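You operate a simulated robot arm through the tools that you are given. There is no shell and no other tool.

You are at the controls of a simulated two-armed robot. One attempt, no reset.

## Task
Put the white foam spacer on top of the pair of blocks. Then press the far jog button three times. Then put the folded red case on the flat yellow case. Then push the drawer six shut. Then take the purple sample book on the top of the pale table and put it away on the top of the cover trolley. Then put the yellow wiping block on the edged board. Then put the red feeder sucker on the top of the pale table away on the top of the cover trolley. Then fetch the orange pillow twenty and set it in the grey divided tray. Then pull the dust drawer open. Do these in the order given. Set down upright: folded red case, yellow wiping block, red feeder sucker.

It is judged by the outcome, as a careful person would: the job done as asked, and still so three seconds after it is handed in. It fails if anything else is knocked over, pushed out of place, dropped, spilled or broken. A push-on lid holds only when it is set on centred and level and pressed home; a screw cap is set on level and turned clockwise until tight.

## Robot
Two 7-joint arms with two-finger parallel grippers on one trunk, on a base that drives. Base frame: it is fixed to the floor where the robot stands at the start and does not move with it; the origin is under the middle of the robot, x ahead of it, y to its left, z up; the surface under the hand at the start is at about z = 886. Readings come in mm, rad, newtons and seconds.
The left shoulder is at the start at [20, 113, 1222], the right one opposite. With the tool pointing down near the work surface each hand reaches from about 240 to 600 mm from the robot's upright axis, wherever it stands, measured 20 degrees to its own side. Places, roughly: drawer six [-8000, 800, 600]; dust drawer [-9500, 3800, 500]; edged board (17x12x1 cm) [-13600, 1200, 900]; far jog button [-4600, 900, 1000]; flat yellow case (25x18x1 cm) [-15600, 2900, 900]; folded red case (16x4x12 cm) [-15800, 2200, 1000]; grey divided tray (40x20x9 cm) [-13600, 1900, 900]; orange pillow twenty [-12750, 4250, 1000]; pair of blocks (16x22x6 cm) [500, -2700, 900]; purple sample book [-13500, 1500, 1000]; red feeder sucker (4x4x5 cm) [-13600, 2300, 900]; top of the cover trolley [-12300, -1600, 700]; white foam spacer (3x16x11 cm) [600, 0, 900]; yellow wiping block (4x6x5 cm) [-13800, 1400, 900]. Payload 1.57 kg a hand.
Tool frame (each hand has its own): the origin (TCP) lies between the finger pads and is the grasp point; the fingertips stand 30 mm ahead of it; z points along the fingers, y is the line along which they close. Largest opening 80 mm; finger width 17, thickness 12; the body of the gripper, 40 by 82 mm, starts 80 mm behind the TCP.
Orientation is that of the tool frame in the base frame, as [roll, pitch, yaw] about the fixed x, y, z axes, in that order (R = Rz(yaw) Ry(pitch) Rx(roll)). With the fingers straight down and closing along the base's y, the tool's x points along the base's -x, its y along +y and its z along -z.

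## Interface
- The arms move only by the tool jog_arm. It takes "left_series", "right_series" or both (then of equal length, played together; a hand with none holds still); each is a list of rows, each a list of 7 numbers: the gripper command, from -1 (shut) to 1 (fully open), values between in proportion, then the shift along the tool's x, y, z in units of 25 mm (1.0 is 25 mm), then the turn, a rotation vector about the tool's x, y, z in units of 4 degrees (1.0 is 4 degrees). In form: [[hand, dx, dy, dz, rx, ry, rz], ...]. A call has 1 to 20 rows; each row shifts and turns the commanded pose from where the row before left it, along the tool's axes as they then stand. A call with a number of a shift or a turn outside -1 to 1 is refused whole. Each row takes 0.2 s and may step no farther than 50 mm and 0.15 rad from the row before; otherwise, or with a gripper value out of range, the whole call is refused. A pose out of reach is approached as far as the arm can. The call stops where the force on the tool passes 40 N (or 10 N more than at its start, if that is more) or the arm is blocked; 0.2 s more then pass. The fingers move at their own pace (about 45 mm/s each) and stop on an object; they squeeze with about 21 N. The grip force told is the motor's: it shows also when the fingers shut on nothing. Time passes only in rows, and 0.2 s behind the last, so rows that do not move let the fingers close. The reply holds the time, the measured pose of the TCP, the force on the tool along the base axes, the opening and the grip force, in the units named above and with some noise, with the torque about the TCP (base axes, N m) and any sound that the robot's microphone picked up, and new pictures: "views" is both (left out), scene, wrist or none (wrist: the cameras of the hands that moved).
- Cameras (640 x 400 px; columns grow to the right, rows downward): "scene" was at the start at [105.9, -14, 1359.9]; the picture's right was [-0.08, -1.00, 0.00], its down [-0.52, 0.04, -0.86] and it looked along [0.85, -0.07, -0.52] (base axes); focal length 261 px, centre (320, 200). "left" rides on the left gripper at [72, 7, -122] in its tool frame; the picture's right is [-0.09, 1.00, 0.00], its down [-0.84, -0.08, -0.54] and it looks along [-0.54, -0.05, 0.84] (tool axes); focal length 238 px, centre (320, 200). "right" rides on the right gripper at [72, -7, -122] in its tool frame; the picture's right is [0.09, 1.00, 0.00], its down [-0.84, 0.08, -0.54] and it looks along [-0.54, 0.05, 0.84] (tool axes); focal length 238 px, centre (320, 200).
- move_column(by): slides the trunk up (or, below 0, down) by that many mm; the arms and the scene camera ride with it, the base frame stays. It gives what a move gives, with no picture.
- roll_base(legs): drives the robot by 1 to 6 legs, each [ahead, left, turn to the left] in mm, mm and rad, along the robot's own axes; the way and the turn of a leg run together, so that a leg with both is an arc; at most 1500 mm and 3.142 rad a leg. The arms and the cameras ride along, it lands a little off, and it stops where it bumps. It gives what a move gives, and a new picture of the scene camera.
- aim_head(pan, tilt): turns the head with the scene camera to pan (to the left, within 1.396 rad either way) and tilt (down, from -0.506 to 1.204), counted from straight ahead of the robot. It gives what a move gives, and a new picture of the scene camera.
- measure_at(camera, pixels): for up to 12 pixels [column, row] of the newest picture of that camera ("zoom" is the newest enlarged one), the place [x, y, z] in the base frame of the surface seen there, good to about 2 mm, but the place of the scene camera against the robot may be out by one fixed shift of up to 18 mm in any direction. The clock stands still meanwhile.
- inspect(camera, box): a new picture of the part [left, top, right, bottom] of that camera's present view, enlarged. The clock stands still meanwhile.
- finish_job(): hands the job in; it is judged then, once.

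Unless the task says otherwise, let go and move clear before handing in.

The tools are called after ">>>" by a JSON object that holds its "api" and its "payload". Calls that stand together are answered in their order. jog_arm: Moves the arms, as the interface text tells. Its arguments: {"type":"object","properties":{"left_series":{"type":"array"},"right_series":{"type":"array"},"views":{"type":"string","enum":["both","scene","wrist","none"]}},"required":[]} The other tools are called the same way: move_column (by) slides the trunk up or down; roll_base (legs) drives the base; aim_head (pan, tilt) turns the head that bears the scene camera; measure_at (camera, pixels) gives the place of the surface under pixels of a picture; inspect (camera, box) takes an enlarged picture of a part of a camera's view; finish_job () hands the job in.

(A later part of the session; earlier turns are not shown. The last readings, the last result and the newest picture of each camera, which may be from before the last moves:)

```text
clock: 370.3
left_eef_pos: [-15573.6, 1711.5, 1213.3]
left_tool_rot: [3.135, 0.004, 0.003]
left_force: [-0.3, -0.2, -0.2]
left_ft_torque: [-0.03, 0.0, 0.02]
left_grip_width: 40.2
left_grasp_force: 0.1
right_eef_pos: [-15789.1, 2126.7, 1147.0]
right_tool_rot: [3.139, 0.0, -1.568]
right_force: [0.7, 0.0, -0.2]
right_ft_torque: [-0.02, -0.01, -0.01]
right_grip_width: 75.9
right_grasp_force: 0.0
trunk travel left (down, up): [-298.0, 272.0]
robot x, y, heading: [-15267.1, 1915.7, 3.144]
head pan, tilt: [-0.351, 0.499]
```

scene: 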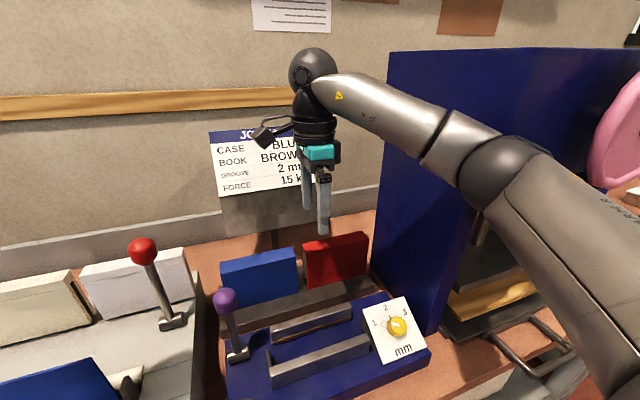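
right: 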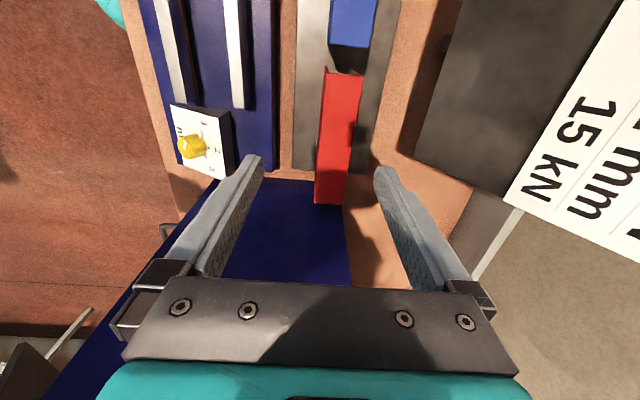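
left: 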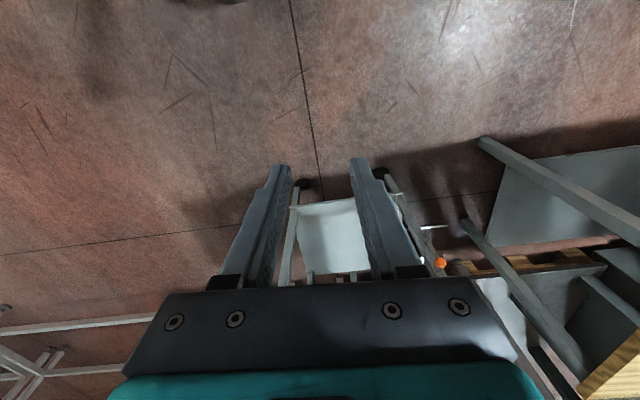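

>>> {"api": "measure_at", "payload": {"camera": "right", "pixels": [[440, 60], [422, 150], [505, 190], [350, 80], [325, 75], [325, 140], [350, 140], [345, 195], [322, 195], [445, 110]]}}

```text
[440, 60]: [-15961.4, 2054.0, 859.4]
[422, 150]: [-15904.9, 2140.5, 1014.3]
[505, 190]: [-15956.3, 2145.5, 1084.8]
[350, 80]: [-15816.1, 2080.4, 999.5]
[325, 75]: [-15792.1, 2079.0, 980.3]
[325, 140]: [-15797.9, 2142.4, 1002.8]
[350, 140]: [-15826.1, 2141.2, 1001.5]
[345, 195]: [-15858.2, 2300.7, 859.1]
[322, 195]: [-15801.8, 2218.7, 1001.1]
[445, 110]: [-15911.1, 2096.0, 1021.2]
```

>>> {"api": "jog_arm", "payload": {"right_series": [[0.9, -1, 0.84, 0, 0, 0, 0], [0.9, 0, 0, 1, 0, 0, 0], [0.9, 0, 0, 1, 0, 0, 0], [0.9, 0, 0, 1, 0, 0, 0], [0.9, 0, 0, 1, 0, 0, 0], [0.9, 0, 0, 1, 0, 0, 0]]}}

```text
clock: 371.7
left_eef_pos: [-15574.1, 1711.4, 1213.2]
left_tool_rot: [3.134, 0.003, 0.003]
left_force: [-0.1, -0.3, 0.4]
left_ft_torque: [-0.01, -0.02, 0.01]
left_grip_width: 39.8
left_grasp_force: 0.0
right_eef_pos: [-15810.5, 2150.3, 1021.4]
right_tool_rot: [3.141, 0.0, -1.568]
right_force: [0.8, -0.8, 0.2]
right_ft_torque: [0.03, 0.01, 0.03]
right_grip_width: 76.1
right_grasp_force: 0.1
trunk travel left (down, up): [-298.0, 272.0]
robot x, y, heading: [-15266.2, 1917.1, 3.144]
head pan, tilt: [-0.351, 0.499]
```

scene: 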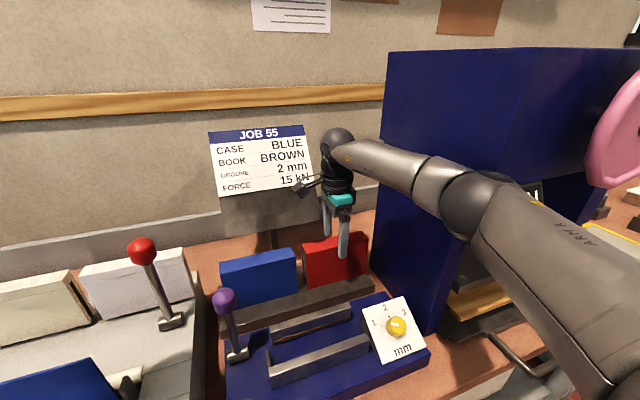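
right: 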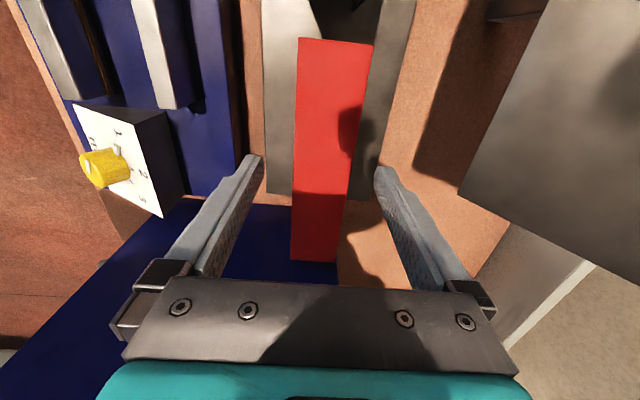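

The fingers straddle the red case. I'll lower to z≈966 and close.

>>> {"api": "jog_arm", "payload": {"right_series": [[0.9, 0, 0, 1, 0, 0, 0], [0.9, 0, 0, 1, 0, 0, 0], [0.9, 0, 0, 0.2, 0, 0, 0], [-1, 0, 0, 0, 0, 0, 0], [-1, 0, 0, 0, 0, 0, 0], [-1, 0, 0, 0, 0, 0, 0], [-1, 0, 0, 0, 0, 0, 0], [-1, 0, 0, 0, 0, 0, 0]], "views": "wrist"}}

```text
clock: 373.5
left_eef_pos: [-15572.5, 1711.4, 1213.1]
left_tool_rot: [3.134, 0.003, 0.004]
left_force: [0.2, 1.1, 0.0]
left_ft_torque: [-0.01, -0.02, -0.02]
left_grip_width: 40.1
left_grasp_force: 0.2
right_eef_pos: [-15810.2, 2149.4, 966.3]
right_tool_rot: [3.139, -0.001, -1.568]
right_force: [0.1, 0.5, -0.3]
right_ft_torque: [-0.01, -0.03, 0.0]
right_grip_width: 37.8
right_grasp_force: 21.6
trunk travel left (down, up): [-298.0, 272.0]
robot x, y, heading: [-15268.9, 1920.3, 3.14]
head pan, tilt: [-0.351, 0.499]
```

right: 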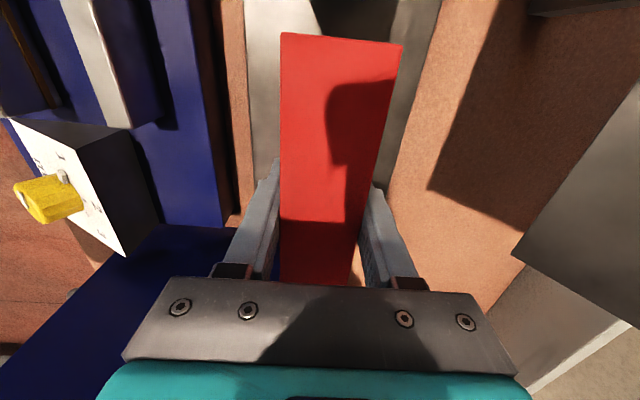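

Gripped at 37.8 mm. I'll lift with the column, back away from the bench, and slide north past the press toward the yellow case.

>>> {"api": "move_column", "payload": {"by": 170}}

>>> {"api": "roll_base", "payload": {"legs": [[-400, 0, 0], [0, -700, 0]]}}

>>> {"api": "jog_arm", "payload": {"right_series": [[-1, 0, 0, 0, 0, 0, 0]]}}

```text
clock: 375.4
left_eef_pos: [-15572.8, 1710.9, 1382.8]
left_tool_rot: [3.135, 0.003, 0.003]
left_force: [0.0, -0.7, -0.4]
left_ft_torque: [0.02, 0.04, 0.01]
left_grip_width: 39.7
left_grasp_force: 0.0
right_eef_pos: [-15809.3, 2150.3, 1136.8]
right_tool_rot: [3.139, 0.001, -1.567]
right_force: [0.0, 0.6, -1.1]
right_ft_torque: [0.01, -0.01, -0.03]
right_grip_width: 37.9
right_grasp_force: 21.0
trunk travel left (down, up): [-468.0, 102.0]
robot x, y, heading: [-15267.5, 1918.2, 3.141]
head pan, tilt: [-0.351, 0.499]
```

```text
clock: 381.3
left_eef_pos: [-15171.7, 2412.3, 1382.0]
left_tool_rot: [3.135, 0.003, 0.002]
left_force: [-0.5, 0.6, 0.8]
left_ft_torque: [0.0, 0.01, 0.04]
left_grip_width: 40.1
left_grasp_force: 0.1
right_eef_pos: [-15407.9, 2850.1, 1136.2]
right_tool_rot: [3.14, 0.001, -1.57]
right_force: [0.2, -0.3, -2.3]
right_ft_torque: [0.02, 0.0, 0.01]
right_grip_width: 37.7
right_grasp_force: 21.0
trunk travel left (down, up): [-468.0, 102.0]
robot x, y, heading: [-14865.6, 2617.3, 3.141]
head pan, tilt: [-0.351, 0.499]
```

scene: 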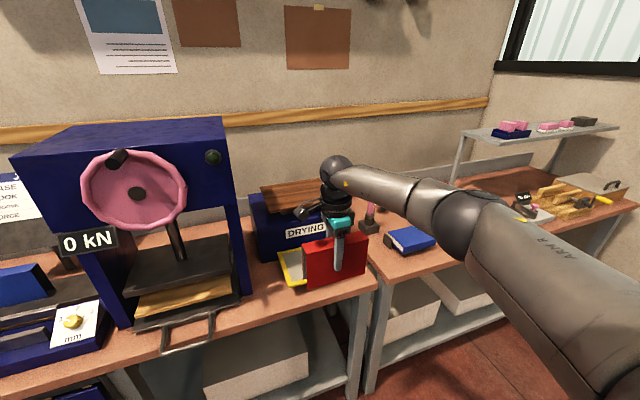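

```text
clock: 381.7
left_eef_pos: [-15171.8, 2411.3, 1383.1]
left_tool_rot: [3.135, 0.003, 0.003]
left_force: [-1.0, 0.0, 0.0]
left_ft_torque: [-0.02, 0.0, -0.04]
left_grip_width: 40.3
left_grasp_force: 0.1
right_eef_pos: [-15408.1, 2851.3, 1137.4]
right_tool_rot: [3.141, 0.0, -1.57]
right_force: [-0.2, 0.2, -1.4]
right_ft_torque: [0.0, -0.03, -0.03]
right_grip_width: 37.8
right_grasp_force: 21.6
trunk travel left (down, up): [-468.0, 102.0]
robot x, y, heading: [-14863.8, 2617.3, 3.139]
head pan, tilt: [-0.351, 0.499]
```

scene: 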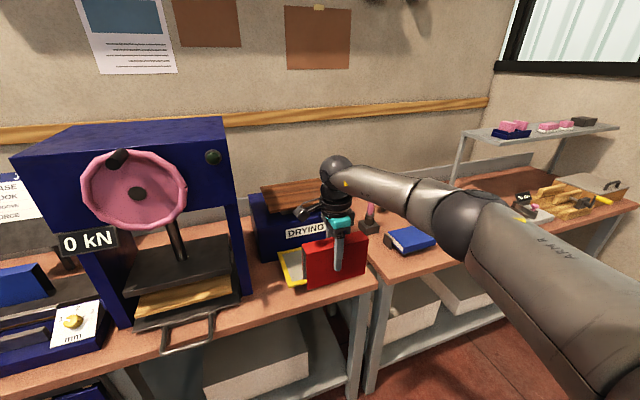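
right: 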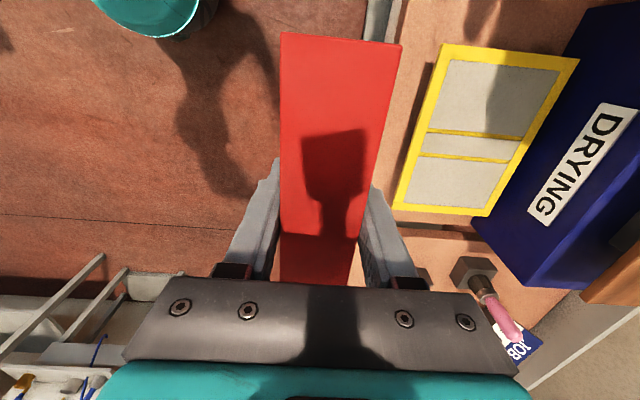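

>>> {"api": "measure_at", "payload": {"camera": "right", "pixels": [[445, 48], [575, 62], [485, 210], [400, 205], [480, 95], [450, 180], [470, 145], [540, 70], [530, 180], [600, 40], [470, 270], [415, 230]]}}

```text
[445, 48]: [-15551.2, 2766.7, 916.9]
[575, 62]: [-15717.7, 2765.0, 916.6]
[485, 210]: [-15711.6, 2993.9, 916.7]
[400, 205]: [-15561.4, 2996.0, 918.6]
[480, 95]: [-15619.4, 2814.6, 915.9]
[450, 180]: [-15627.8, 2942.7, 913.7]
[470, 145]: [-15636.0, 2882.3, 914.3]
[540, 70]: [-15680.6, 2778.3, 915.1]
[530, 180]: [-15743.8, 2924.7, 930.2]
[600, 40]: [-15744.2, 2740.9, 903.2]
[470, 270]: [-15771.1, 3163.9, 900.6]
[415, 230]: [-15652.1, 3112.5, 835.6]
```

Yellow case spans x -15551…-15718, y 2765–2996, top z≈916. I'll drive so the red case is over its centre.

>>> {"api": "roll_base", "payload": {"legs": [[226, -28, 0]]}}

>>> {"api": "move_column", "payload": {"by": -120}}

>>> {"api": "jog_arm", "payload": {"right_series": [[-1, 0, 0, 0, 0, 0, 0]]}}

```text
clock: 383.4
left_eef_pos: [-15396.1, 2440.9, 1383.3]
left_tool_rot: [3.133, 0.003, -0.001]
left_force: [-1.0, 0.1, 0.0]
left_ft_torque: [0.0, -0.02, -0.01]
left_grip_width: 40.0
left_grasp_force: 0.1
right_eef_pos: [-15630.6, 2878.7, 1137.1]
right_tool_rot: [3.14, 0.002, -1.573]
right_force: [0.5, 0.2, -1.5]
right_ft_torque: [-0.05, -0.02, 0.0]
right_grip_width: 37.4
right_grasp_force: 21.3
trunk travel left (down, up): [-468.0, 102.0]
robot x, y, heading: [-15087.7, 2646.2, 3.137]
head pan, tilt: [-0.351, 0.499]
```

scene: 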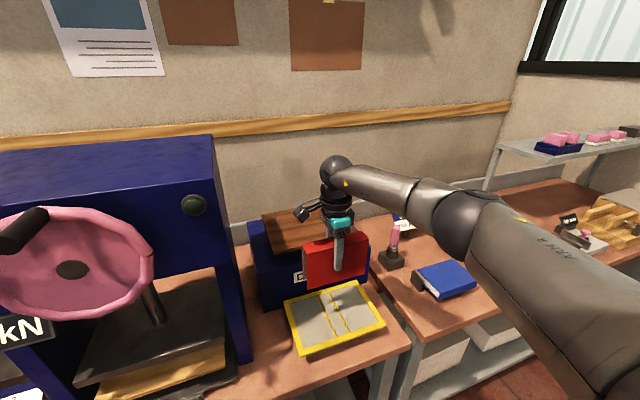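

```text
clock: 384.9
left_eef_pos: [-15395.7, 2439.9, 1262.4]
left_tool_rot: [3.134, 0.003, 0.0]
left_force: [0.3, 0.9, 0.3]
left_ft_torque: [0.03, -0.01, 0.02]
left_grip_width: 40.0
left_grasp_force: 0.1
right_eef_pos: [-15629.8, 2880.3, 1016.8]
right_tool_rot: [3.141, 0.0, -1.573]
right_force: [-0.2, -0.5, -1.4]
right_ft_torque: [-0.01, 0.0, 0.04]
right_grip_width: 37.8
right_grasp_force: 20.8
trunk travel left (down, up): [-348.0, 222.0]
robot x, y, heading: [-15087.1, 2650.2, 3.136]
head pan, tilt: [-0.351, 0.499]
```

```text
clock: 385.3
left_eef_pos: [-15394.4, 2441.0, 1262.8]
left_tool_rot: [3.135, 0.003, 0.0]
left_force: [-0.2, 0.3, -0.5]
left_ft_torque: [0.05, -0.02, -0.01]
left_grip_width: 39.8
left_grasp_force: 0.1
right_eef_pos: [-15629.7, 2879.8, 1016.4]
right_tool_rot: [3.14, 0.0, -1.573]
right_force: [0.2, 0.7, -1.0]
right_ft_torque: [-0.01, -0.02, 0.06]
right_grip_width: 37.9
right_grasp_force: 21.5
trunk travel left (down, up): [-348.0, 222.0]
robot x, y, heading: [-15086.8, 2646.7, 3.139]
head pan, tilt: [-0.351, 0.499]
```

scene: 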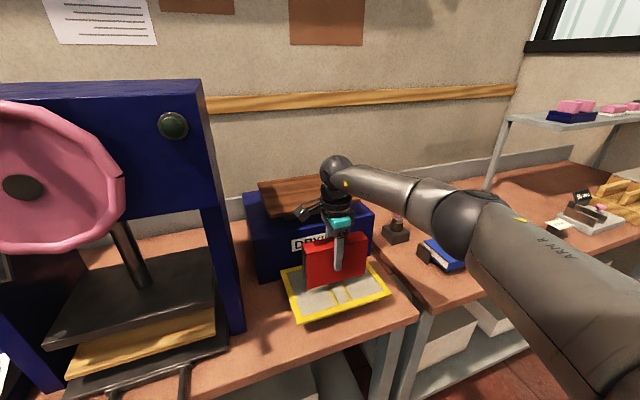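
right: 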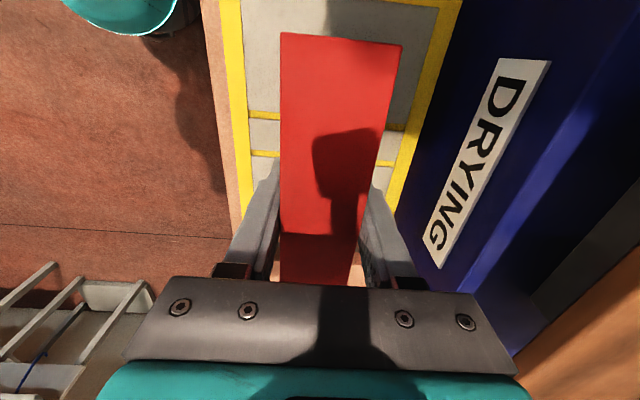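

>>> {"api": "move_column", "payload": {"by": -18}}

>>> {"api": "move_column", "payload": {"by": -4}}

```text
clock: 386.0
left_eef_pos: [-15395.2, 2440.2, 1245.5]
left_tool_rot: [3.134, 0.004, -0.001]
left_force: [0.5, -0.2, -0.3]
left_ft_torque: [0.03, 0.0, 0.02]
left_grip_width: 39.9
left_grasp_force: 0.1
right_eef_pos: [-15630.6, 2880.3, 998.1]
right_tool_rot: [3.139, -0.001, -1.571]
right_force: [-0.8, 0.0, -0.5]
right_ft_torque: [0.02, -0.03, 0.03]
right_grip_width: 37.6
right_grasp_force: 20.8
trunk travel left (down, up): [-330.0, 240.0]
robot x, y, heading: [-15087.7, 2646.3, 3.137]
head pan, tilt: [-0.351, 0.499]
```

```text
clock: 386.5
left_eef_pos: [-15395.1, 2440.0, 1241.2]
left_tool_rot: [3.133, 0.002, 0.0]
left_force: [-0.2, 0.0, -0.6]
left_ft_torque: [-0.01, 0.02, -0.04]
left_grip_width: 40.3
left_grasp_force: 0.0
right_eef_pos: [-15629.6, 2880.2, 993.6]
right_tool_rot: [3.14, 0.001, -1.572]
right_force: [0.6, -0.5, -1.2]
right_ft_torque: [-0.04, -0.02, -0.01]
right_grip_width: 38.0
right_grasp_force: 21.5
trunk travel left (down, up): [-326.0, 244.0]
robot x, y, heading: [-15090.6, 2645.9, 3.137]
head pan, tilt: [-0.351, 0.499]
```

>>> {"api": "move_column", "payload": {"by": -3}}

>>> {"api": "move_column", "payload": {"by": -2}}

```text
clock: 387.0
left_eef_pos: [-15394.6, 2439.3, 1237.2]
left_tool_rot: [3.134, 0.005, 0.001]
left_force: [-0.4, -0.4, -1.7]
left_ft_torque: [-0.03, 0.01, 0.0]
left_grip_width: 39.9
left_grasp_force: 0.0
right_eef_pos: [-15630.5, 2878.3, 991.9]
right_tool_rot: [3.139, -0.001, -1.57]
right_force: [0.9, 0.7, 2.8]
right_ft_torque: [0.13, -0.13, 0.03]
right_grip_width: 37.8
right_grasp_force: 21.4
trunk travel left (down, up): [-323.0, 247.0]
robot x, y, heading: [-15087.6, 2644.4, 3.132]
head pan, tilt: [-0.351, 0.499]
```

```text
clock: 387.6
left_eef_pos: [-15393.1, 2440.1, 1237.4]
left_tool_rot: [3.135, 0.005, 0.001]
left_force: [-0.3, 0.5, 0.1]
left_ft_torque: [0.0, 0.0, 0.03]
left_grip_width: 39.7
left_grasp_force: 0.1
right_eef_pos: [-15629.8, 2879.4, 993.0]
right_tool_rot: [3.134, 0.0, -1.572]
right_force: [-0.7, 1.8, 14.9]
right_ft_torque: [0.15, -0.32, 0.03]
right_grip_width: 37.8
right_grasp_force: 21.1
trunk travel left (down, up): [-321.0, 249.0]
robot x, y, heading: [-15091.8, 2647.9, 3.135]
head pan, tilt: [-0.351, 0.499]
```

Contact at about 15 N. I'll release slowly.

>>> {"api": "jog_arm", "payload": {"right_series": [[0.1, 0, 0, 0, 0, 0, 0], [0.4, 0, 0, 0, 0, 0, 0], [0.7, 0, 0, 0, 0, 0, 0], [0.8, 0, 0, 0, 0, 0, 0]]}}

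```text
clock: 388.6
left_eef_pos: [-15393.7, 2441.0, 1236.2]
left_tool_rot: [3.133, 0.005, 0.0]
left_force: [0.8, 0.4, 0.2]
left_ft_torque: [0.0, -0.02, -0.03]
left_grip_width: 40.3
left_grasp_force: 0.0
right_eef_pos: [-15631.5, 2880.0, 990.6]
right_tool_rot: [3.14, -0.001, -1.573]
right_force: [-0.7, 0.1, 0.7]
right_ft_torque: [0.01, 0.03, 0.0]
right_grip_width: 72.4
right_grasp_force: 0.0
trunk travel left (down, up): [-321.0, 249.0]
robot x, y, heading: [-15086.5, 2647.5, 3.139]
head pan, tilt: [-0.351, 0.499]
```

scene: 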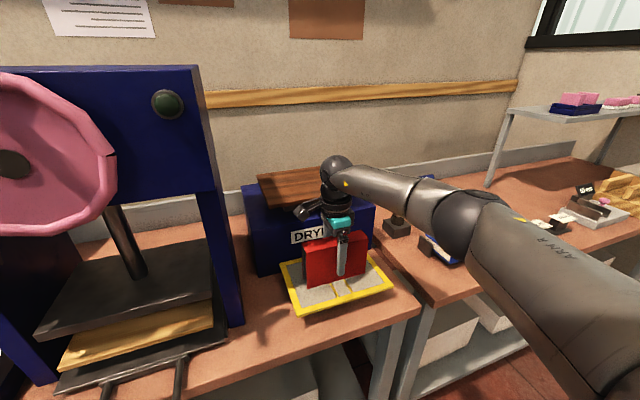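
right: 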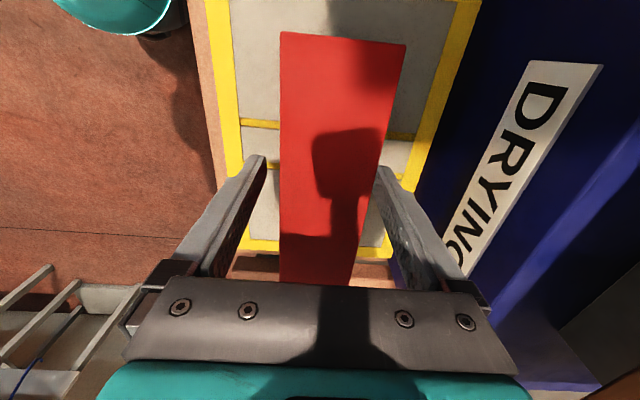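

The red case stands on the yellow one. I'll raise clear and back off, then check.

>>> {"api": "move_column", "payload": {"by": 170}}

>>> {"api": "roll_base", "payload": {"legs": [[-300, 0, 0]]}}

>>> {"api": "inspect", "payload": {"camera": "scene", "box": [220, 150, 460, 300]}}

```text
clock: 390.5
left_eef_pos: [-15396.1, 2441.5, 1405.9]
left_tool_rot: [3.134, 0.003, 0.0]
left_force: [-0.6, 0.5, 0.5]
left_ft_torque: [0.0, 0.04, 0.01]
left_grip_width: 40.0
left_grasp_force: 0.0
right_eef_pos: [-15630.2, 2878.8, 1159.7]
right_tool_rot: [3.141, 0.0, -1.572]
right_force: [-0.4, -0.2, -0.2]
right_ft_torque: [0.01, 0.01, 0.02]
right_grip_width: 71.9
right_grasp_force: 0.0
trunk travel left (down, up): [-491.0, 79.0]
robot x, y, heading: [-15088.4, 2647.0, 3.14]
head pan, tilt: [-0.351, 0.499]
```

```text
clock: 392.5
left_eef_pos: [-15095.0, 2439.7, 1406.1]
left_tool_rot: [3.135, 0.004, 0.001]
left_force: [0.7, 0.1, -0.3]
left_ft_torque: [0.0, 0.03, 0.03]
left_grip_width: 39.8
left_grasp_force: 0.1
right_eef_pos: [-15330.6, 2877.9, 1159.7]
right_tool_rot: [3.139, 0.001, -1.57]
right_force: [0.2, -0.1, 0.5]
right_ft_torque: [-0.03, 0.02, 0.02]
right_grip_width: 71.8
right_grasp_force: 0.0
trunk travel left (down, up): [-491.0, 79.0]
robot x, y, heading: [-14790.3, 2643.0, 3.139]
head pan, tilt: [-0.351, 0.499]
```

scene: 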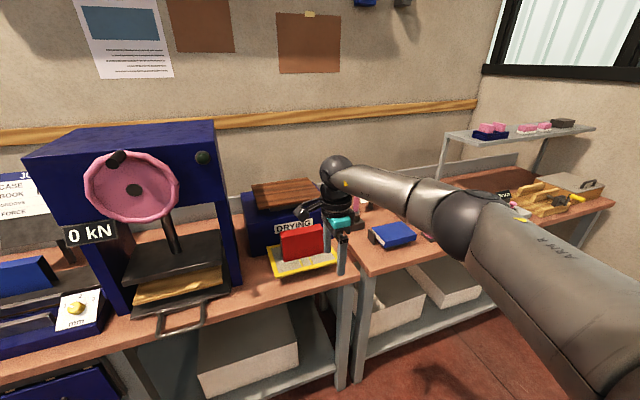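

```text
2.67 times, centred on (340, 225) of scene
```

zoom: 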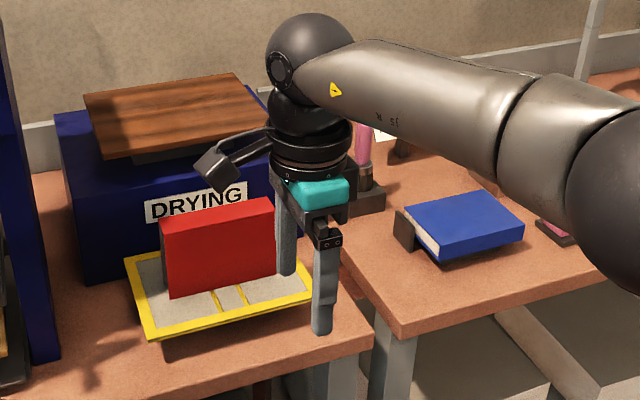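

Red case placed well. Next is drawer six. I'll bring the right hand back to a compact pose, go south and turn east along the known route.

>>> {"api": "jog_arm", "payload": {"right_series": [[0, 0, -0.6, -0.4, 0, 0, -1], [0, 0, -0.6, -0.4, 0, 0, -1], [0, 0, -0.6, -0.4, 0, 0, -1], [0, 0, -0.6, -0.4, 0, 0, -1], [0, 0, -0.6, -0.4, 0, 0, -1], [0, 0, -0.5, -0.4, 0, 0, -1], [0, 0, 0, -0.4, 0, 0, -1], [0, 0, 0, -0.4, 0, 0, -1], [0, 0, 0, 0, 0, 0, -1], [0, 0, 0, 0, 0, 0, -1], [0, 0, 0, 0, 0, 0, -1], [0, 0, 0, 0, 0, 0, -1], [0, 0, 0, 0, 0, 0, -1], [0, 0, 0, 0, 0, 0, -1], [0, 0, 0, 0, 0, 0, -1], [0, 0, 0, 0, 0, 0, -1], [0, 0, 0, 0, 0, 0, -1], [0, 0, 0, 0, 0, 0, -1], [0, 0, 0, 0, 0, 0, -1], [0, 0, 0, 0, 0, 0, -1]], "views": "none"}}

>>> {"api": "jog_arm", "payload": {"right_series": [[0, 0.5, 0, 0, 0, 0, -1], [0, 0.5, 0, 0, 0, 0, -1], [0, 0.5, 0, 0, 0, 0, -0.5]], "views": "none"}}

>>> {"api": "roll_base", "payload": {"legs": [[0, 1450, 0], [0, 1450, 0], [0, 420, 0]]}}

```text
clock: 396.7
left_eef_pos: [-15094.6, 2439.8, 1405.7]
left_tool_rot: [3.135, 0.004, 0.001]
left_force: [-1.0, -0.3, 0.6]
left_ft_torque: [0.03, -0.01, 0.0]
left_grip_width: 39.9
left_grasp_force: 0.0
right_eef_pos: [-15245.6, 2892.8, 1239.3]
right_tool_rot: [3.14, 0.001, -0.173]
right_force: [-0.4, -0.2, 0.3]
right_ft_torque: [0.0, 0.01, 0.0]
right_grip_width: 40.2
right_grasp_force: 0.1
trunk travel left (down, up): [-491.0, 79.0]
robot x, y, heading: [-14787.0, 2648.2, 3.136]
head pan, tilt: [-0.351, 0.499]
```

```text
clock: 397.5
left_eef_pos: [-15095.5, 2438.9, 1406.1]
left_tool_rot: [3.134, 0.003, 0.0]
left_force: [0.6, 0.4, -0.2]
left_ft_torque: [0.01, 0.02, 0.01]
left_grip_width: 40.0
left_grasp_force: 0.0
right_eef_pos: [-15207.9, 2888.1, 1239.7]
right_tool_rot: [3.141, 0.002, 0.001]
right_force: [0.7, 0.3, 0.8]
right_ft_torque: [-0.04, 0.02, -0.01]
right_grip_width: 40.4
right_grasp_force: 0.0
trunk travel left (down, up): [-491.0, 79.0]
robot x, y, heading: [-14785.9, 2647.6, 3.138]
head pan, tilt: [-0.351, 0.499]
```

```text
clock: 413.7
left_eef_pos: [-15176.2, -875.6, 1405.0]
left_tool_rot: [3.134, 0.003, -0.025]
left_force: [-0.5, -0.2, -0.3]
left_ft_torque: [0.02, 0.01, -0.01]
left_grip_width: 40.1
left_grasp_force: 0.1
right_eef_pos: [-15277.7, -423.2, 1239.9]
right_tool_rot: [3.141, 0.0, -0.028]
right_force: [-0.4, 0.4, 0.6]
right_ft_torque: [-0.03, -0.02, -0.02]
right_grip_width: 39.9
right_grasp_force: 0.1
trunk travel left (down, up): [-491.0, 79.0]
robot x, y, heading: [-14863.1, -676.1, 3.116]
head pan, tilt: [-0.351, 0.499]
```

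scene: 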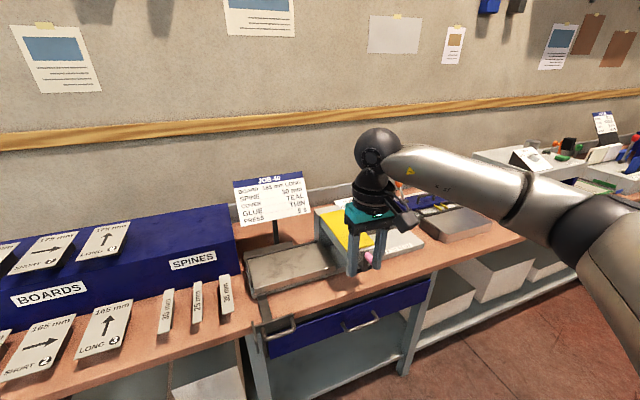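

>>> {"api": "roll_base", "payload": {"legs": [[-480, 0, 0.02], [0, 0, -1.57], [0, 0, -1.57]]}}

>>> {"api": "aim_head", "payload": {"pan": 0.1, "tilt": 0.35}}

```text
clock: 424.3
left_eef_pos: [-14067.9, -490.7, 1405.5]
left_tool_rot: [3.136, 0.002, 3.116]
left_force: [1.0, -0.7, 0.5]
left_ft_torque: [-0.02, 0.02, 0.02]
left_grip_width: 39.9
left_grasp_force: 0.1
right_eef_pos: [-13968.4, -942.0, 1240.1]
right_tool_rot: [-3.141, 0.002, 3.119]
right_force: [0.1, -0.2, 0.7]
right_ft_torque: [0.05, -0.01, 0.0]
right_grip_width: 39.9
right_grasp_force: 0.0
trunk travel left (down, up): [-491.0, 79.0]
robot x, y, heading: [-14379.8, -689.9, -0.027]
head pan, tilt: [-0.351, 0.499]
```

scene: 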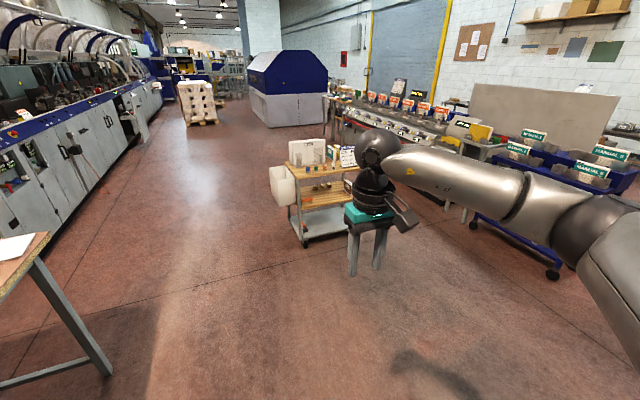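

```text
clock: 425.2
left_eef_pos: [-14068.7, -491.7, 1405.1]
left_tool_rot: [3.133, 0.003, 3.117]
left_force: [0.3, 0.0, -1.2]
left_ft_torque: [0.0, 0.02, 0.03]
left_grip_width: 40.1
left_grasp_force: 0.1
right_eef_pos: [-13968.4, -942.3, 1239.1]
right_tool_rot: [-3.141, 0.001, 3.117]
right_force: [1.3, -0.1, 0.2]
right_ft_torque: [0.01, 0.0, 0.01]
right_grip_width: 40.1
right_grasp_force: 0.0
trunk travel left (down, up): [-491.0, 79.0]
robot x, y, heading: [-14384.1, -687.3, -0.026]
head pan, tilt: [0.099, 0.351]
```

scene: 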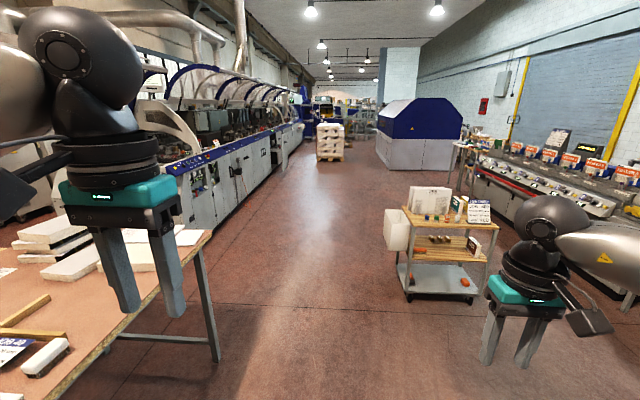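

>>> {"api": "measure_at", "payload": {"camera": "scene", "pixels": [[395, 230], [385, 240], [407, 300], [210, 350], [335, 160], [330, 165], [275, 165], [283, 150], [430, 195], [465, 225]]}}

>>> {"api": "inspect", "payload": {"camera": "scene", "box": [160, 90, 360, 215]}}

```text
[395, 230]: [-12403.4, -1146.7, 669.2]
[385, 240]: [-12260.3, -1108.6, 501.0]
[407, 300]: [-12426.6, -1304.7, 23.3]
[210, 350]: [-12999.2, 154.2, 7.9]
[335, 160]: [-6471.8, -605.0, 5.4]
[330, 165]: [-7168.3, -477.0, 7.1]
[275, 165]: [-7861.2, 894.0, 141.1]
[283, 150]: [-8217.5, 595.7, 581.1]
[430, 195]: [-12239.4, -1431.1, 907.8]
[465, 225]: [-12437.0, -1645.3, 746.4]
```

```text
3.20 times, centred on (260, 152) of scene
```

zoom: 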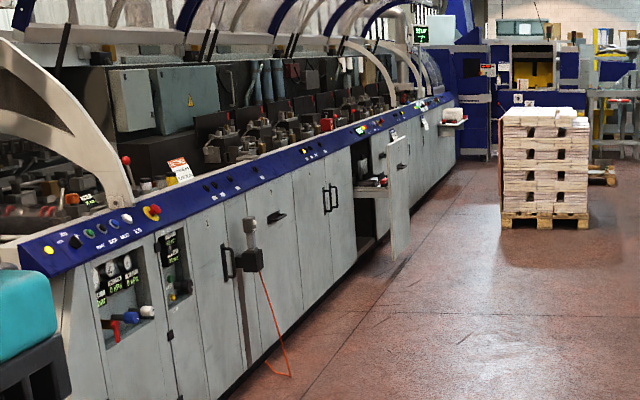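

>>> {"api": "roll_base", "payload": {"legs": [[1430, 150, 0.026], [1430, 150, 0], [1430, 200, 0], [1300, 0, 0]]}}

>>> {"api": "aim_head", "payload": {"pan": 0.6, "tilt": 0.5}}

```text
clock: 452.0
left_eef_pos: [-8479.5, 50.9, 1405.9]
left_tool_rot: [3.135, 0.003, -3.121]
left_force: [0.5, -0.5, -0.6]
left_ft_torque: [0.0, -0.01, 0.03]
left_grip_width: 40.0
left_grasp_force: 0.1
right_eef_pos: [-8357.2, -397.7, 1239.7]
right_tool_rot: [-3.141, 0.002, -3.124]
right_force: [-1.0, 0.7, 0.0]
right_ft_torque: [0.02, 0.0, 0.01]
right_grip_width: 40.1
right_grasp_force: 0.0
trunk travel left (down, up): [-491.0, 79.0]
robot x, y, heading: [-8783.6, -161.7, 0.015]
head pan, tilt: [0.099, 0.351]
```

scene: 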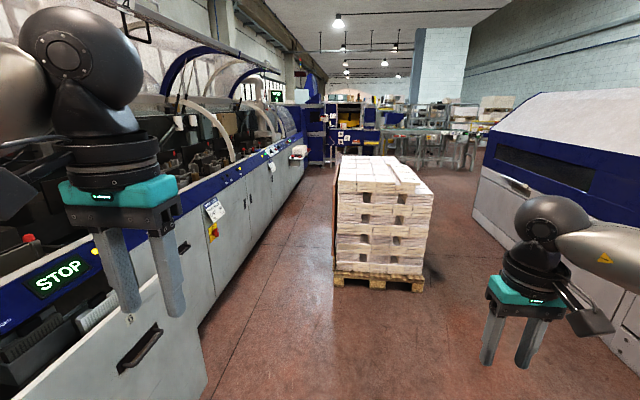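

```text
clock: 452.9
left_eef_pos: [-8479.6, 48.8, 1406.1]
left_tool_rot: [3.136, 0.002, -3.123]
left_force: [-0.2, 0.3, 0.3]
left_ft_torque: [-0.02, 0.03, -0.01]
left_grip_width: 39.9
left_grasp_force: 0.1
right_eef_pos: [-8358.4, -396.4, 1239.9]
right_tool_rot: [3.142, 0.001, -3.123]
right_force: [-0.2, -0.1, 0.3]
right_ft_torque: [0.03, 0.0, 0.02]
right_grip_width: 40.2
right_grasp_force: 0.1
trunk travel left (down, up): [-491.0, 79.0]
robot x, y, heading: [-8779.1, -163.0, 0.014]
head pan, tilt: [0.6, 0.499]
```

scene: 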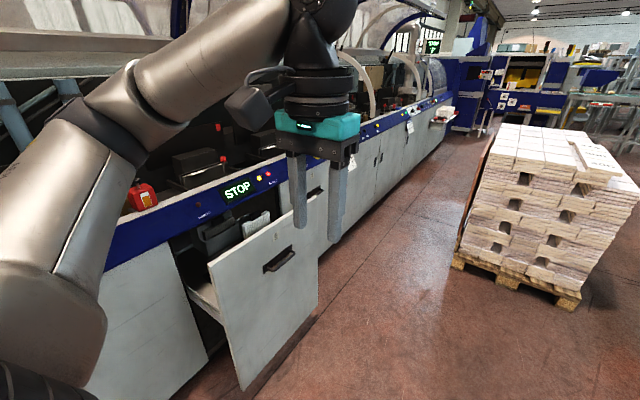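

>>> {"api": "measure_at", "payload": {"camera": "scene", "pixels": [[220, 275], [300, 230], [245, 380], [315, 300], [280, 260], [265, 300], [205, 295], [240, 230], [180, 265], [130, 300], [325, 240], [290, 340]]}}

>>> {"api": "inspect", "payload": {"camera": "scene", "box": [120, 160, 360, 400]}}

```text
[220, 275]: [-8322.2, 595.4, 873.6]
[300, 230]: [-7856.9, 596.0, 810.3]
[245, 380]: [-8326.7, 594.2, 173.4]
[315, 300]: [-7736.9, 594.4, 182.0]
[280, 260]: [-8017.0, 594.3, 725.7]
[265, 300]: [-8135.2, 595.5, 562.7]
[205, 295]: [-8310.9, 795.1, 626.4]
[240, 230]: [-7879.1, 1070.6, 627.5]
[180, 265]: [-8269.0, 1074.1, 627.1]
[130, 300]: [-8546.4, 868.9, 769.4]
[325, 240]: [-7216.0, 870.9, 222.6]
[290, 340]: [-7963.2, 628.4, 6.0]
```

```text
1.67 times, centred on (240, 280) of scene
```

zoom: 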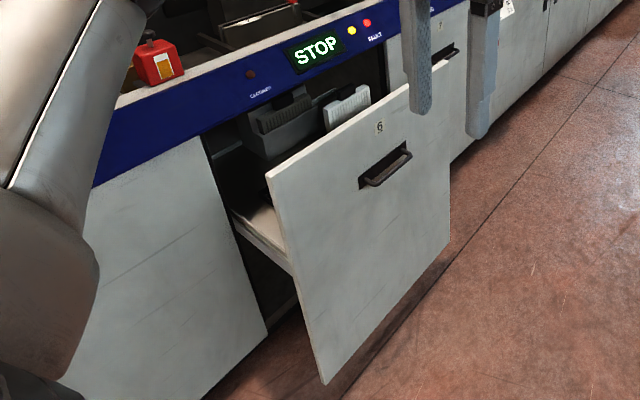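

Drawer 6's front panel is at y=595, x -8326…-7737, z 175–875, with the machine face at y≈870. I'll face it squarely, lower the trunk, and point the closed right hand forward to push its centre.

>>> {"api": "roll_base", "payload": {"legs": [[0, 0, 1.556], [0, -540, 0]]}}

>>> {"api": "move_column", "payload": {"by": -450}}

>>> {"api": "jog_arm", "payload": {"right_series": [[-1, -0.3, 0, 0, 0, -1, 0], [-1, -0.3, 0, 0, 0, -1, 0], [-1, -0.3, 0, 0, 0, -1, 0], [-1, -0.3, 0, 0, 0, -1, 0], [-1, -0.3, 0, 0, 0, -1, 0], [-1, -0.3, 0, 0, 0, -1, 0], [-1, -0.3, 0, 0.2, 0, -1, 0], [-1, -0.3, 0, 0.2, 0, -1, 0], [-1, -0.2, 0, 0.2, 0, -1, 0], [-1, -0.2, 0, 0.2, 0, -1, 0], [-1, 0, 0, 0.3, 0, -1, 0], [-1, 0, 0, 0.3, 0, -1, 0], [-1, 0, 0, 0.3, 0, -1, 0], [-1, 0, 0, 0.3, 0, -1, 0], [-1, 0, 0, 0.3, 0, -1, 0], [-1, 0, 0, 0.3, 0, -1, 0], [-1, 0, 0, 0.3, 0, -1, 0], [-1, 0, 0, 0.3, 0, -1, 0], [-1, 0, 0, 0.3, 0, -1, 0], [-1, 0, 0, 0.3, 0, -1, 0]]}}

```text
clock: 459.8
left_eef_pos: [-8469.1, 147.1, 1406.1]
left_tool_rot: [3.134, 0.004, -1.542]
left_force: [0.2, 0.4, 0.9]
left_ft_torque: [-0.03, 0.0, -0.02]
left_grip_width: 40.1
left_grasp_force: 0.1
right_eef_pos: [-8022.6, 271.7, 1239.5]
right_tool_rot: [-3.141, 0.004, -1.544]
right_force: [-0.2, -0.4, 0.0]
right_ft_torque: [-0.01, 0.0, 0.03]
right_grip_width: 40.1
right_grasp_force: 0.0
trunk travel left (down, up): [-491.0, 79.0]
robot x, y, heading: [-8253.2, -153.7, 1.595]
head pan, tilt: [0.6, 0.499]
```

scene: 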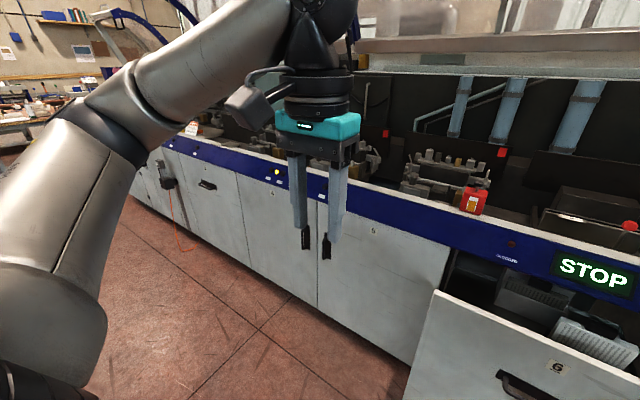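

```text
refused: -450 is not a number from -400 to 400
```

```text
clock: 464.0
left_eef_pos: [-8468.8, 146.8, 1405.8]
left_tool_rot: [3.135, 0.003, -1.544]
left_force: [-0.5, -0.4, -0.3]
left_ft_torque: [0.0, 0.0, -0.03]
left_grip_width: 40.1
left_grasp_force: 0.0
right_eef_pos: [-8026.0, 375.7, 1218.3]
right_tool_rot: [3.14, 1.049, -1.543]
right_force: [-0.3, -0.1, 0.1]
right_ft_torque: [-0.01, 0.03, 0.04]
right_grip_width: 0.1
right_grasp_force: 20.9
right hand out of reach, approached as far as the arm can: row 16, 17, 18, 19, 20
trunk travel left (down, up): [-491.0, 79.0]
robot x, y, heading: [-8251.7, -155.7, 1.593]
head pan, tilt: [0.6, 0.499]
```

scene: 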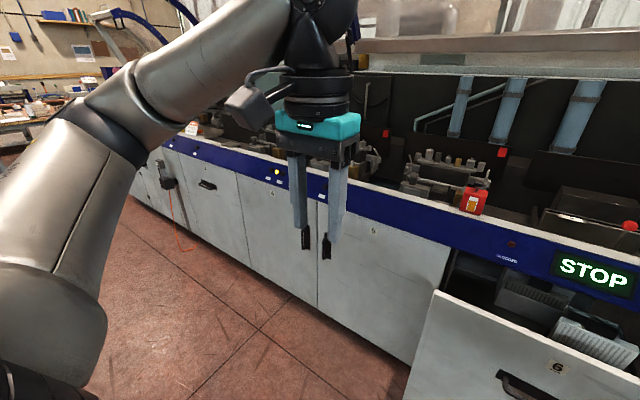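
right: 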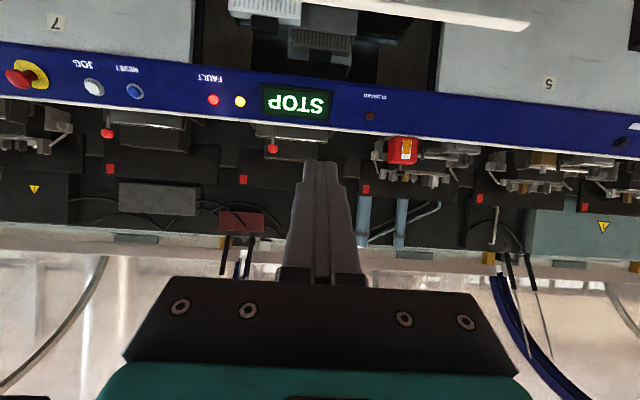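

The column step was too big and refused, so only the wrist moved, but 60° of pitch is enough for pushing. I'll lower the trunk in two steps and bring the hand below the drawer's handle.

>>> {"api": "move_column", "payload": {"by": -390}}

>>> {"api": "move_column", "payload": {"by": -90}}

>>> {"api": "jog_arm", "payload": {"right_series": [[-1, 0.87, 0, 0.5, 0, 0, 0], [-1, 0.87, 0, 0.5, 0, 0, 0], [-1, 0.87, 0, 0.5, 0, 0, 0], [-1, 0.87, 0, 0.5, 0, 0, 0]], "views": "wrist"}}

>>> {"api": "aim_head", "payload": {"pan": -0.3, "tilt": 0.55}}

```text
clock: 467.8
left_eef_pos: [-8467.9, 146.7, 1016.2]
left_tool_rot: [3.135, 0.005, -1.542]
left_force: [0.1, 0.2, 0.4]
left_ft_torque: [0.0, 0.0, 0.0]
left_grip_width: 39.9
left_grasp_force: 0.0
right_eef_pos: [-8025.7, 376.1, 827.8]
right_tool_rot: [3.141, 1.048, -1.545]
right_force: [-1.0, -0.9, -0.2]
right_ft_torque: [0.02, 0.01, 0.02]
right_grip_width: 0.3
right_grasp_force: 21.1
trunk travel left (down, up): [-101.0, 469.0]
robot x, y, heading: [-8254.8, -152.8, 1.593]
head pan, tilt: [0.6, 0.499]
```

```text
clock: 469.0
left_eef_pos: [-8469.0, 147.3, 927.0]
left_tool_rot: [3.134, 0.002, -1.542]
left_force: [-0.6, -0.1, 0.5]
left_ft_torque: [0.02, 0.04, -0.02]
left_grip_width: 40.2
left_grasp_force: 0.0
right_eef_pos: [-8025.5, 376.1, 739.5]
right_tool_rot: [3.14, 1.049, -1.545]
right_force: [0.6, -0.4, -0.1]
right_ft_torque: [0.02, -0.01, 0.0]
right_grip_width: 0.0
right_grasp_force: 20.6
trunk travel left (down, up): [-11.0, 559.0]
robot x, y, heading: [-8252.9, -150.5, 1.594]
head pan, tilt: [0.6, 0.499]
```

```text
clock: 470.0
left_eef_pos: [-8467.5, 148.2, 926.8]
left_tool_rot: [3.135, 0.005, -1.543]
left_force: [0.0, -0.3, 0.0]
left_ft_torque: [0.02, -0.02, -0.01]
left_grip_width: 39.9
left_grasp_force: 0.1
right_eef_pos: [-8025.7, 376.2, 738.2]
right_tool_rot: [3.138, 1.049, -1.546]
right_force: [0.4, 0.3, -0.3]
right_ft_torque: [-0.04, -0.02, 0.03]
right_grip_width: 0.1
right_grasp_force: 20.6
right hand out of reach, approached as far as the arm can: row 1, 2, 3, 4
trunk travel left (down, up): [-11.0, 559.0]
robot x, y, heading: [-8253.5, -154.0, 1.593]
head pan, tilt: [0.6, 0.499]
```

right: 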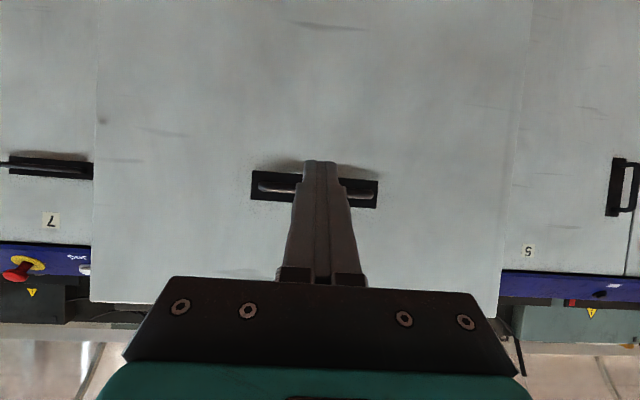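

```text
clock: 471.2
left_eef_pos: [-8469.4, 147.3, 926.8]
left_tool_rot: [3.134, 0.002, -1.543]
left_force: [0.0, -0.5, 1.1]
left_ft_torque: [0.02, -0.01, -0.02]
left_grip_width: 40.3
left_grasp_force: 0.1
right_eef_pos: [-8025.1, 376.9, 738.2]
right_tool_rot: [3.14, 1.048, -1.546]
right_force: [0.3, -0.4, -0.1]
right_ft_torque: [-0.01, -0.01, 0.02]
right_grip_width: 0.2
right_grasp_force: 21.2
trunk travel left (down, up): [-11.0, 559.0]
robot x, y, heading: [-8253.1, -155.1, 1.595]
head pan, tilt: [-0.3, 0.55]
```

scene: 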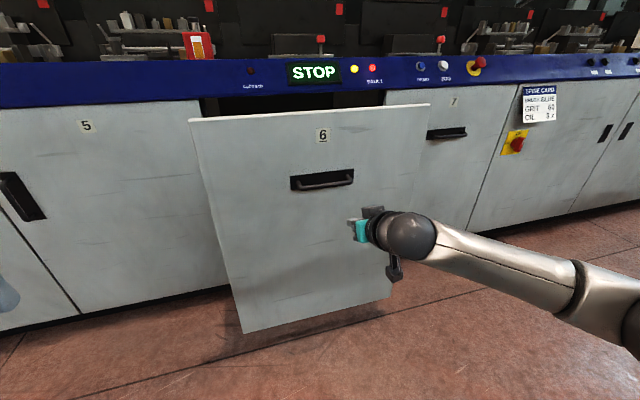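

>>> {"api": "move_column", "payload": {"by": 85}}

>>> {"api": "roll_base", "payload": {"legs": [[165, 0, -0.02]]}}

>>> {"api": "roll_base", "payload": {"legs": [[60, 0, 0]]}}

```text
clock: 472.4
left_eef_pos: [-8467.9, 148.3, 1011.4]
left_tool_rot: [3.135, 0.003, -1.543]
left_force: [-0.1, 0.2, -0.8]
left_ft_torque: [0.01, 0.02, 0.0]
left_grip_width: 40.0
left_grasp_force: 0.1
right_eef_pos: [-8025.2, 376.3, 822.3]
right_tool_rot: [3.14, 1.049, -1.546]
right_force: [0.4, 0.4, 0.4]
right_ft_torque: [0.0, 0.02, 0.0]
right_grip_width: 0.0
right_grasp_force: 21.0
trunk travel left (down, up): [-96.0, 474.0]
robot x, y, heading: [-8250.6, -153.2, 1.597]
head pan, tilt: [-0.3, 0.55]
```

```text
clock: 473.9
left_eef_pos: [-8466.4, 319.2, 1011.0]
left_tool_rot: [3.134, 0.003, -1.563]
left_force: [0.4, -0.4, -0.2]
left_ft_torque: [0.0, -0.02, -0.02]
left_grip_width: 39.9
left_grasp_force: 0.1
right_eef_pos: [-8016.5, 537.0, 822.6]
right_tool_rot: [3.141, 1.048, -1.564]
right_force: [0.3, -0.3, 0.4]
right_ft_torque: [0.0, 0.01, 0.0]
right_grip_width: 0.0
right_grasp_force: 21.3
trunk travel left (down, up): [-96.0, 474.0]
robot x, y, heading: [-8254.2, 15.8, 1.581]
head pan, tilt: [-0.3, 0.55]
```

scene: 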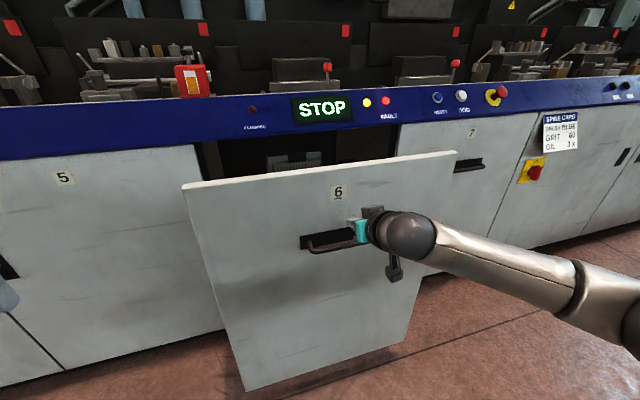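

```text
clock: 474.9
left_eef_pos: [-8464.4, 378.6, 1011.0]
left_tool_rot: [3.134, 0.004, -1.565]
left_force: [0.6, 1.1, 0.5]
left_ft_torque: [0.02, -0.02, -0.01]
left_grip_width: 39.9
left_grasp_force: 0.1
right_eef_pos: [-8017.6, 598.1, 823.5]
right_tool_rot: [3.14, 1.049, -1.565]
right_force: [-1.2, 0.4, -0.2]
right_ft_torque: [0.0, 0.03, -0.04]
right_grip_width: 0.1
right_grasp_force: 20.5
trunk travel left (down, up): [-96.0, 474.0]
robot x, y, heading: [-8253.6, 73.3, 1.574]
head pan, tilt: [-0.3, 0.55]
```

scene: 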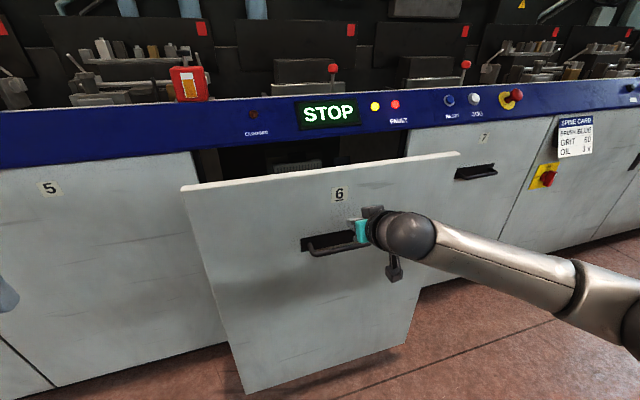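

The panel keeps the same place in view while the base moves, so the drawer is sliding in with little force. Keep pushing.

>>> {"api": "roll_base", "payload": {"legs": [[120, 0, 0]]}}

>>> {"api": "measure_at", "payload": {"camera": "scene", "pixels": [[250, 220], [300, 300], [100, 250], [500, 200]]}}

```text
clock: 476.1
left_eef_pos: [-8465.5, 501.5, 1011.4]
left_tool_rot: [3.135, 0.002, -1.563]
left_force: [0.5, -0.9, 0.4]
left_ft_torque: [-0.02, -0.01, -0.01]
left_grip_width: 39.9
left_grasp_force: 0.1
right_eef_pos: [-8017.8, 720.5, 823.3]
right_tool_rot: [3.14, 1.049, -1.566]
right_force: [0.1, 0.7, 0.1]
right_ft_torque: [-0.01, 0.0, 0.0]
right_grip_width: 0.0
right_grasp_force: 20.7
trunk travel left (down, up): [-96.0, 474.0]
robot x, y, heading: [-8255.1, 196.7, 1.573]
head pan, tilt: [-0.3, 0.55]
```

scene: 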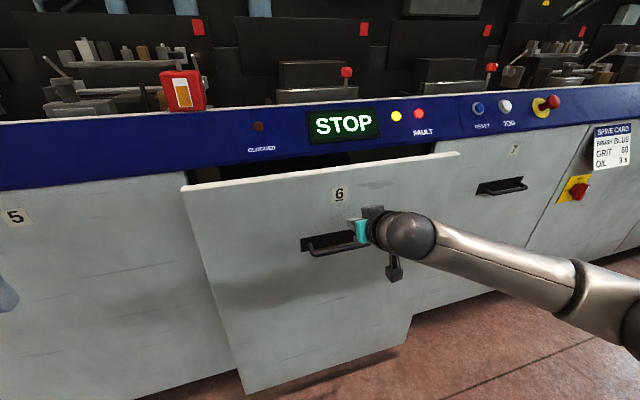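

```text
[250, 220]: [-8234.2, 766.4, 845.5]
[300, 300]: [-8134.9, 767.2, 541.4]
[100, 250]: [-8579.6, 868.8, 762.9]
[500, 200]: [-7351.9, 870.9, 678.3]
```

>>> {"api": "roll_base", "payload": {"legs": [[90, 0, 0]]}}

>>> {"api": "measure_at", "payload": {"camera": "scene", "pixels": [[250, 220], [300, 300], [100, 250], [500, 220]]}}

```text
clock: 477.2
left_eef_pos: [-8464.0, 589.7, 1010.6]
left_tool_rot: [3.133, 0.003, -1.566]
left_force: [0.0, 0.1, 0.0]
left_ft_torque: [0.02, -0.01, 0.0]
left_grip_width: 40.1
left_grasp_force: 0.1
right_eef_pos: [-8016.2, 807.9, 824.7]
right_tool_rot: [3.14, 1.051, -1.568]
right_force: [0.8, -0.4, -0.1]
right_ft_torque: [0.03, 0.02, -0.01]
right_grip_width: 0.0
right_grasp_force: 20.2
trunk travel left (down, up): [-96.0, 474.0]
robot x, y, heading: [-8256.0, 282.0, 1.571]
head pan, tilt: [-0.3, 0.55]
```

scene: 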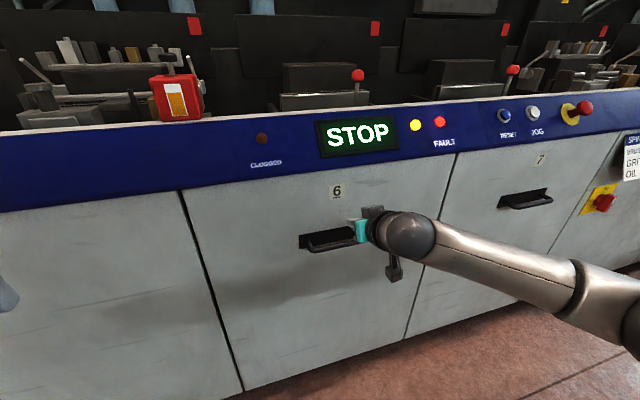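

```text
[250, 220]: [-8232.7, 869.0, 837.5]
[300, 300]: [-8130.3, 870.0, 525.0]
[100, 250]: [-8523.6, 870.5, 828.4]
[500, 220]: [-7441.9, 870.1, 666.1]
```

The panel now reads y=869–870, flush with its neighbours. A light extra press with the arm will confirm it's home.

>>> {"api": "jog_arm", "payload": {"right_series": [[-1, -0.2, 0, 0.35, 0, 0, 0], [-1, -0.2, 0, 0.35, 0, 0, 0], [-1, -0.2, 0, 0.35, 0, 0, 0]], "views": "none"}}

```text
clock: 478.0
left_eef_pos: [-8466.0, 589.5, 1011.1]
left_tool_rot: [3.134, 0.006, -1.566]
left_force: [-0.3, 0.0, 0.3]
left_ft_torque: [-0.01, -0.01, 0.0]
left_grip_width: 40.3
left_grasp_force: 0.1
right_eef_pos: [-8014.8, 838.3, 824.1]
right_tool_rot: [-3.141, 1.048, -1.568]
right_force: [-0.3, 0.0, -0.8]
right_ft_torque: [0.03, 0.0, 0.0]
right_grip_width: 0.0
right_grasp_force: 20.9
trunk travel left (down, up): [-96.0, 474.0]
robot x, y, heading: [-8260.1, 281.0, 1.573]
head pan, tilt: [-0.3, 0.55]
```

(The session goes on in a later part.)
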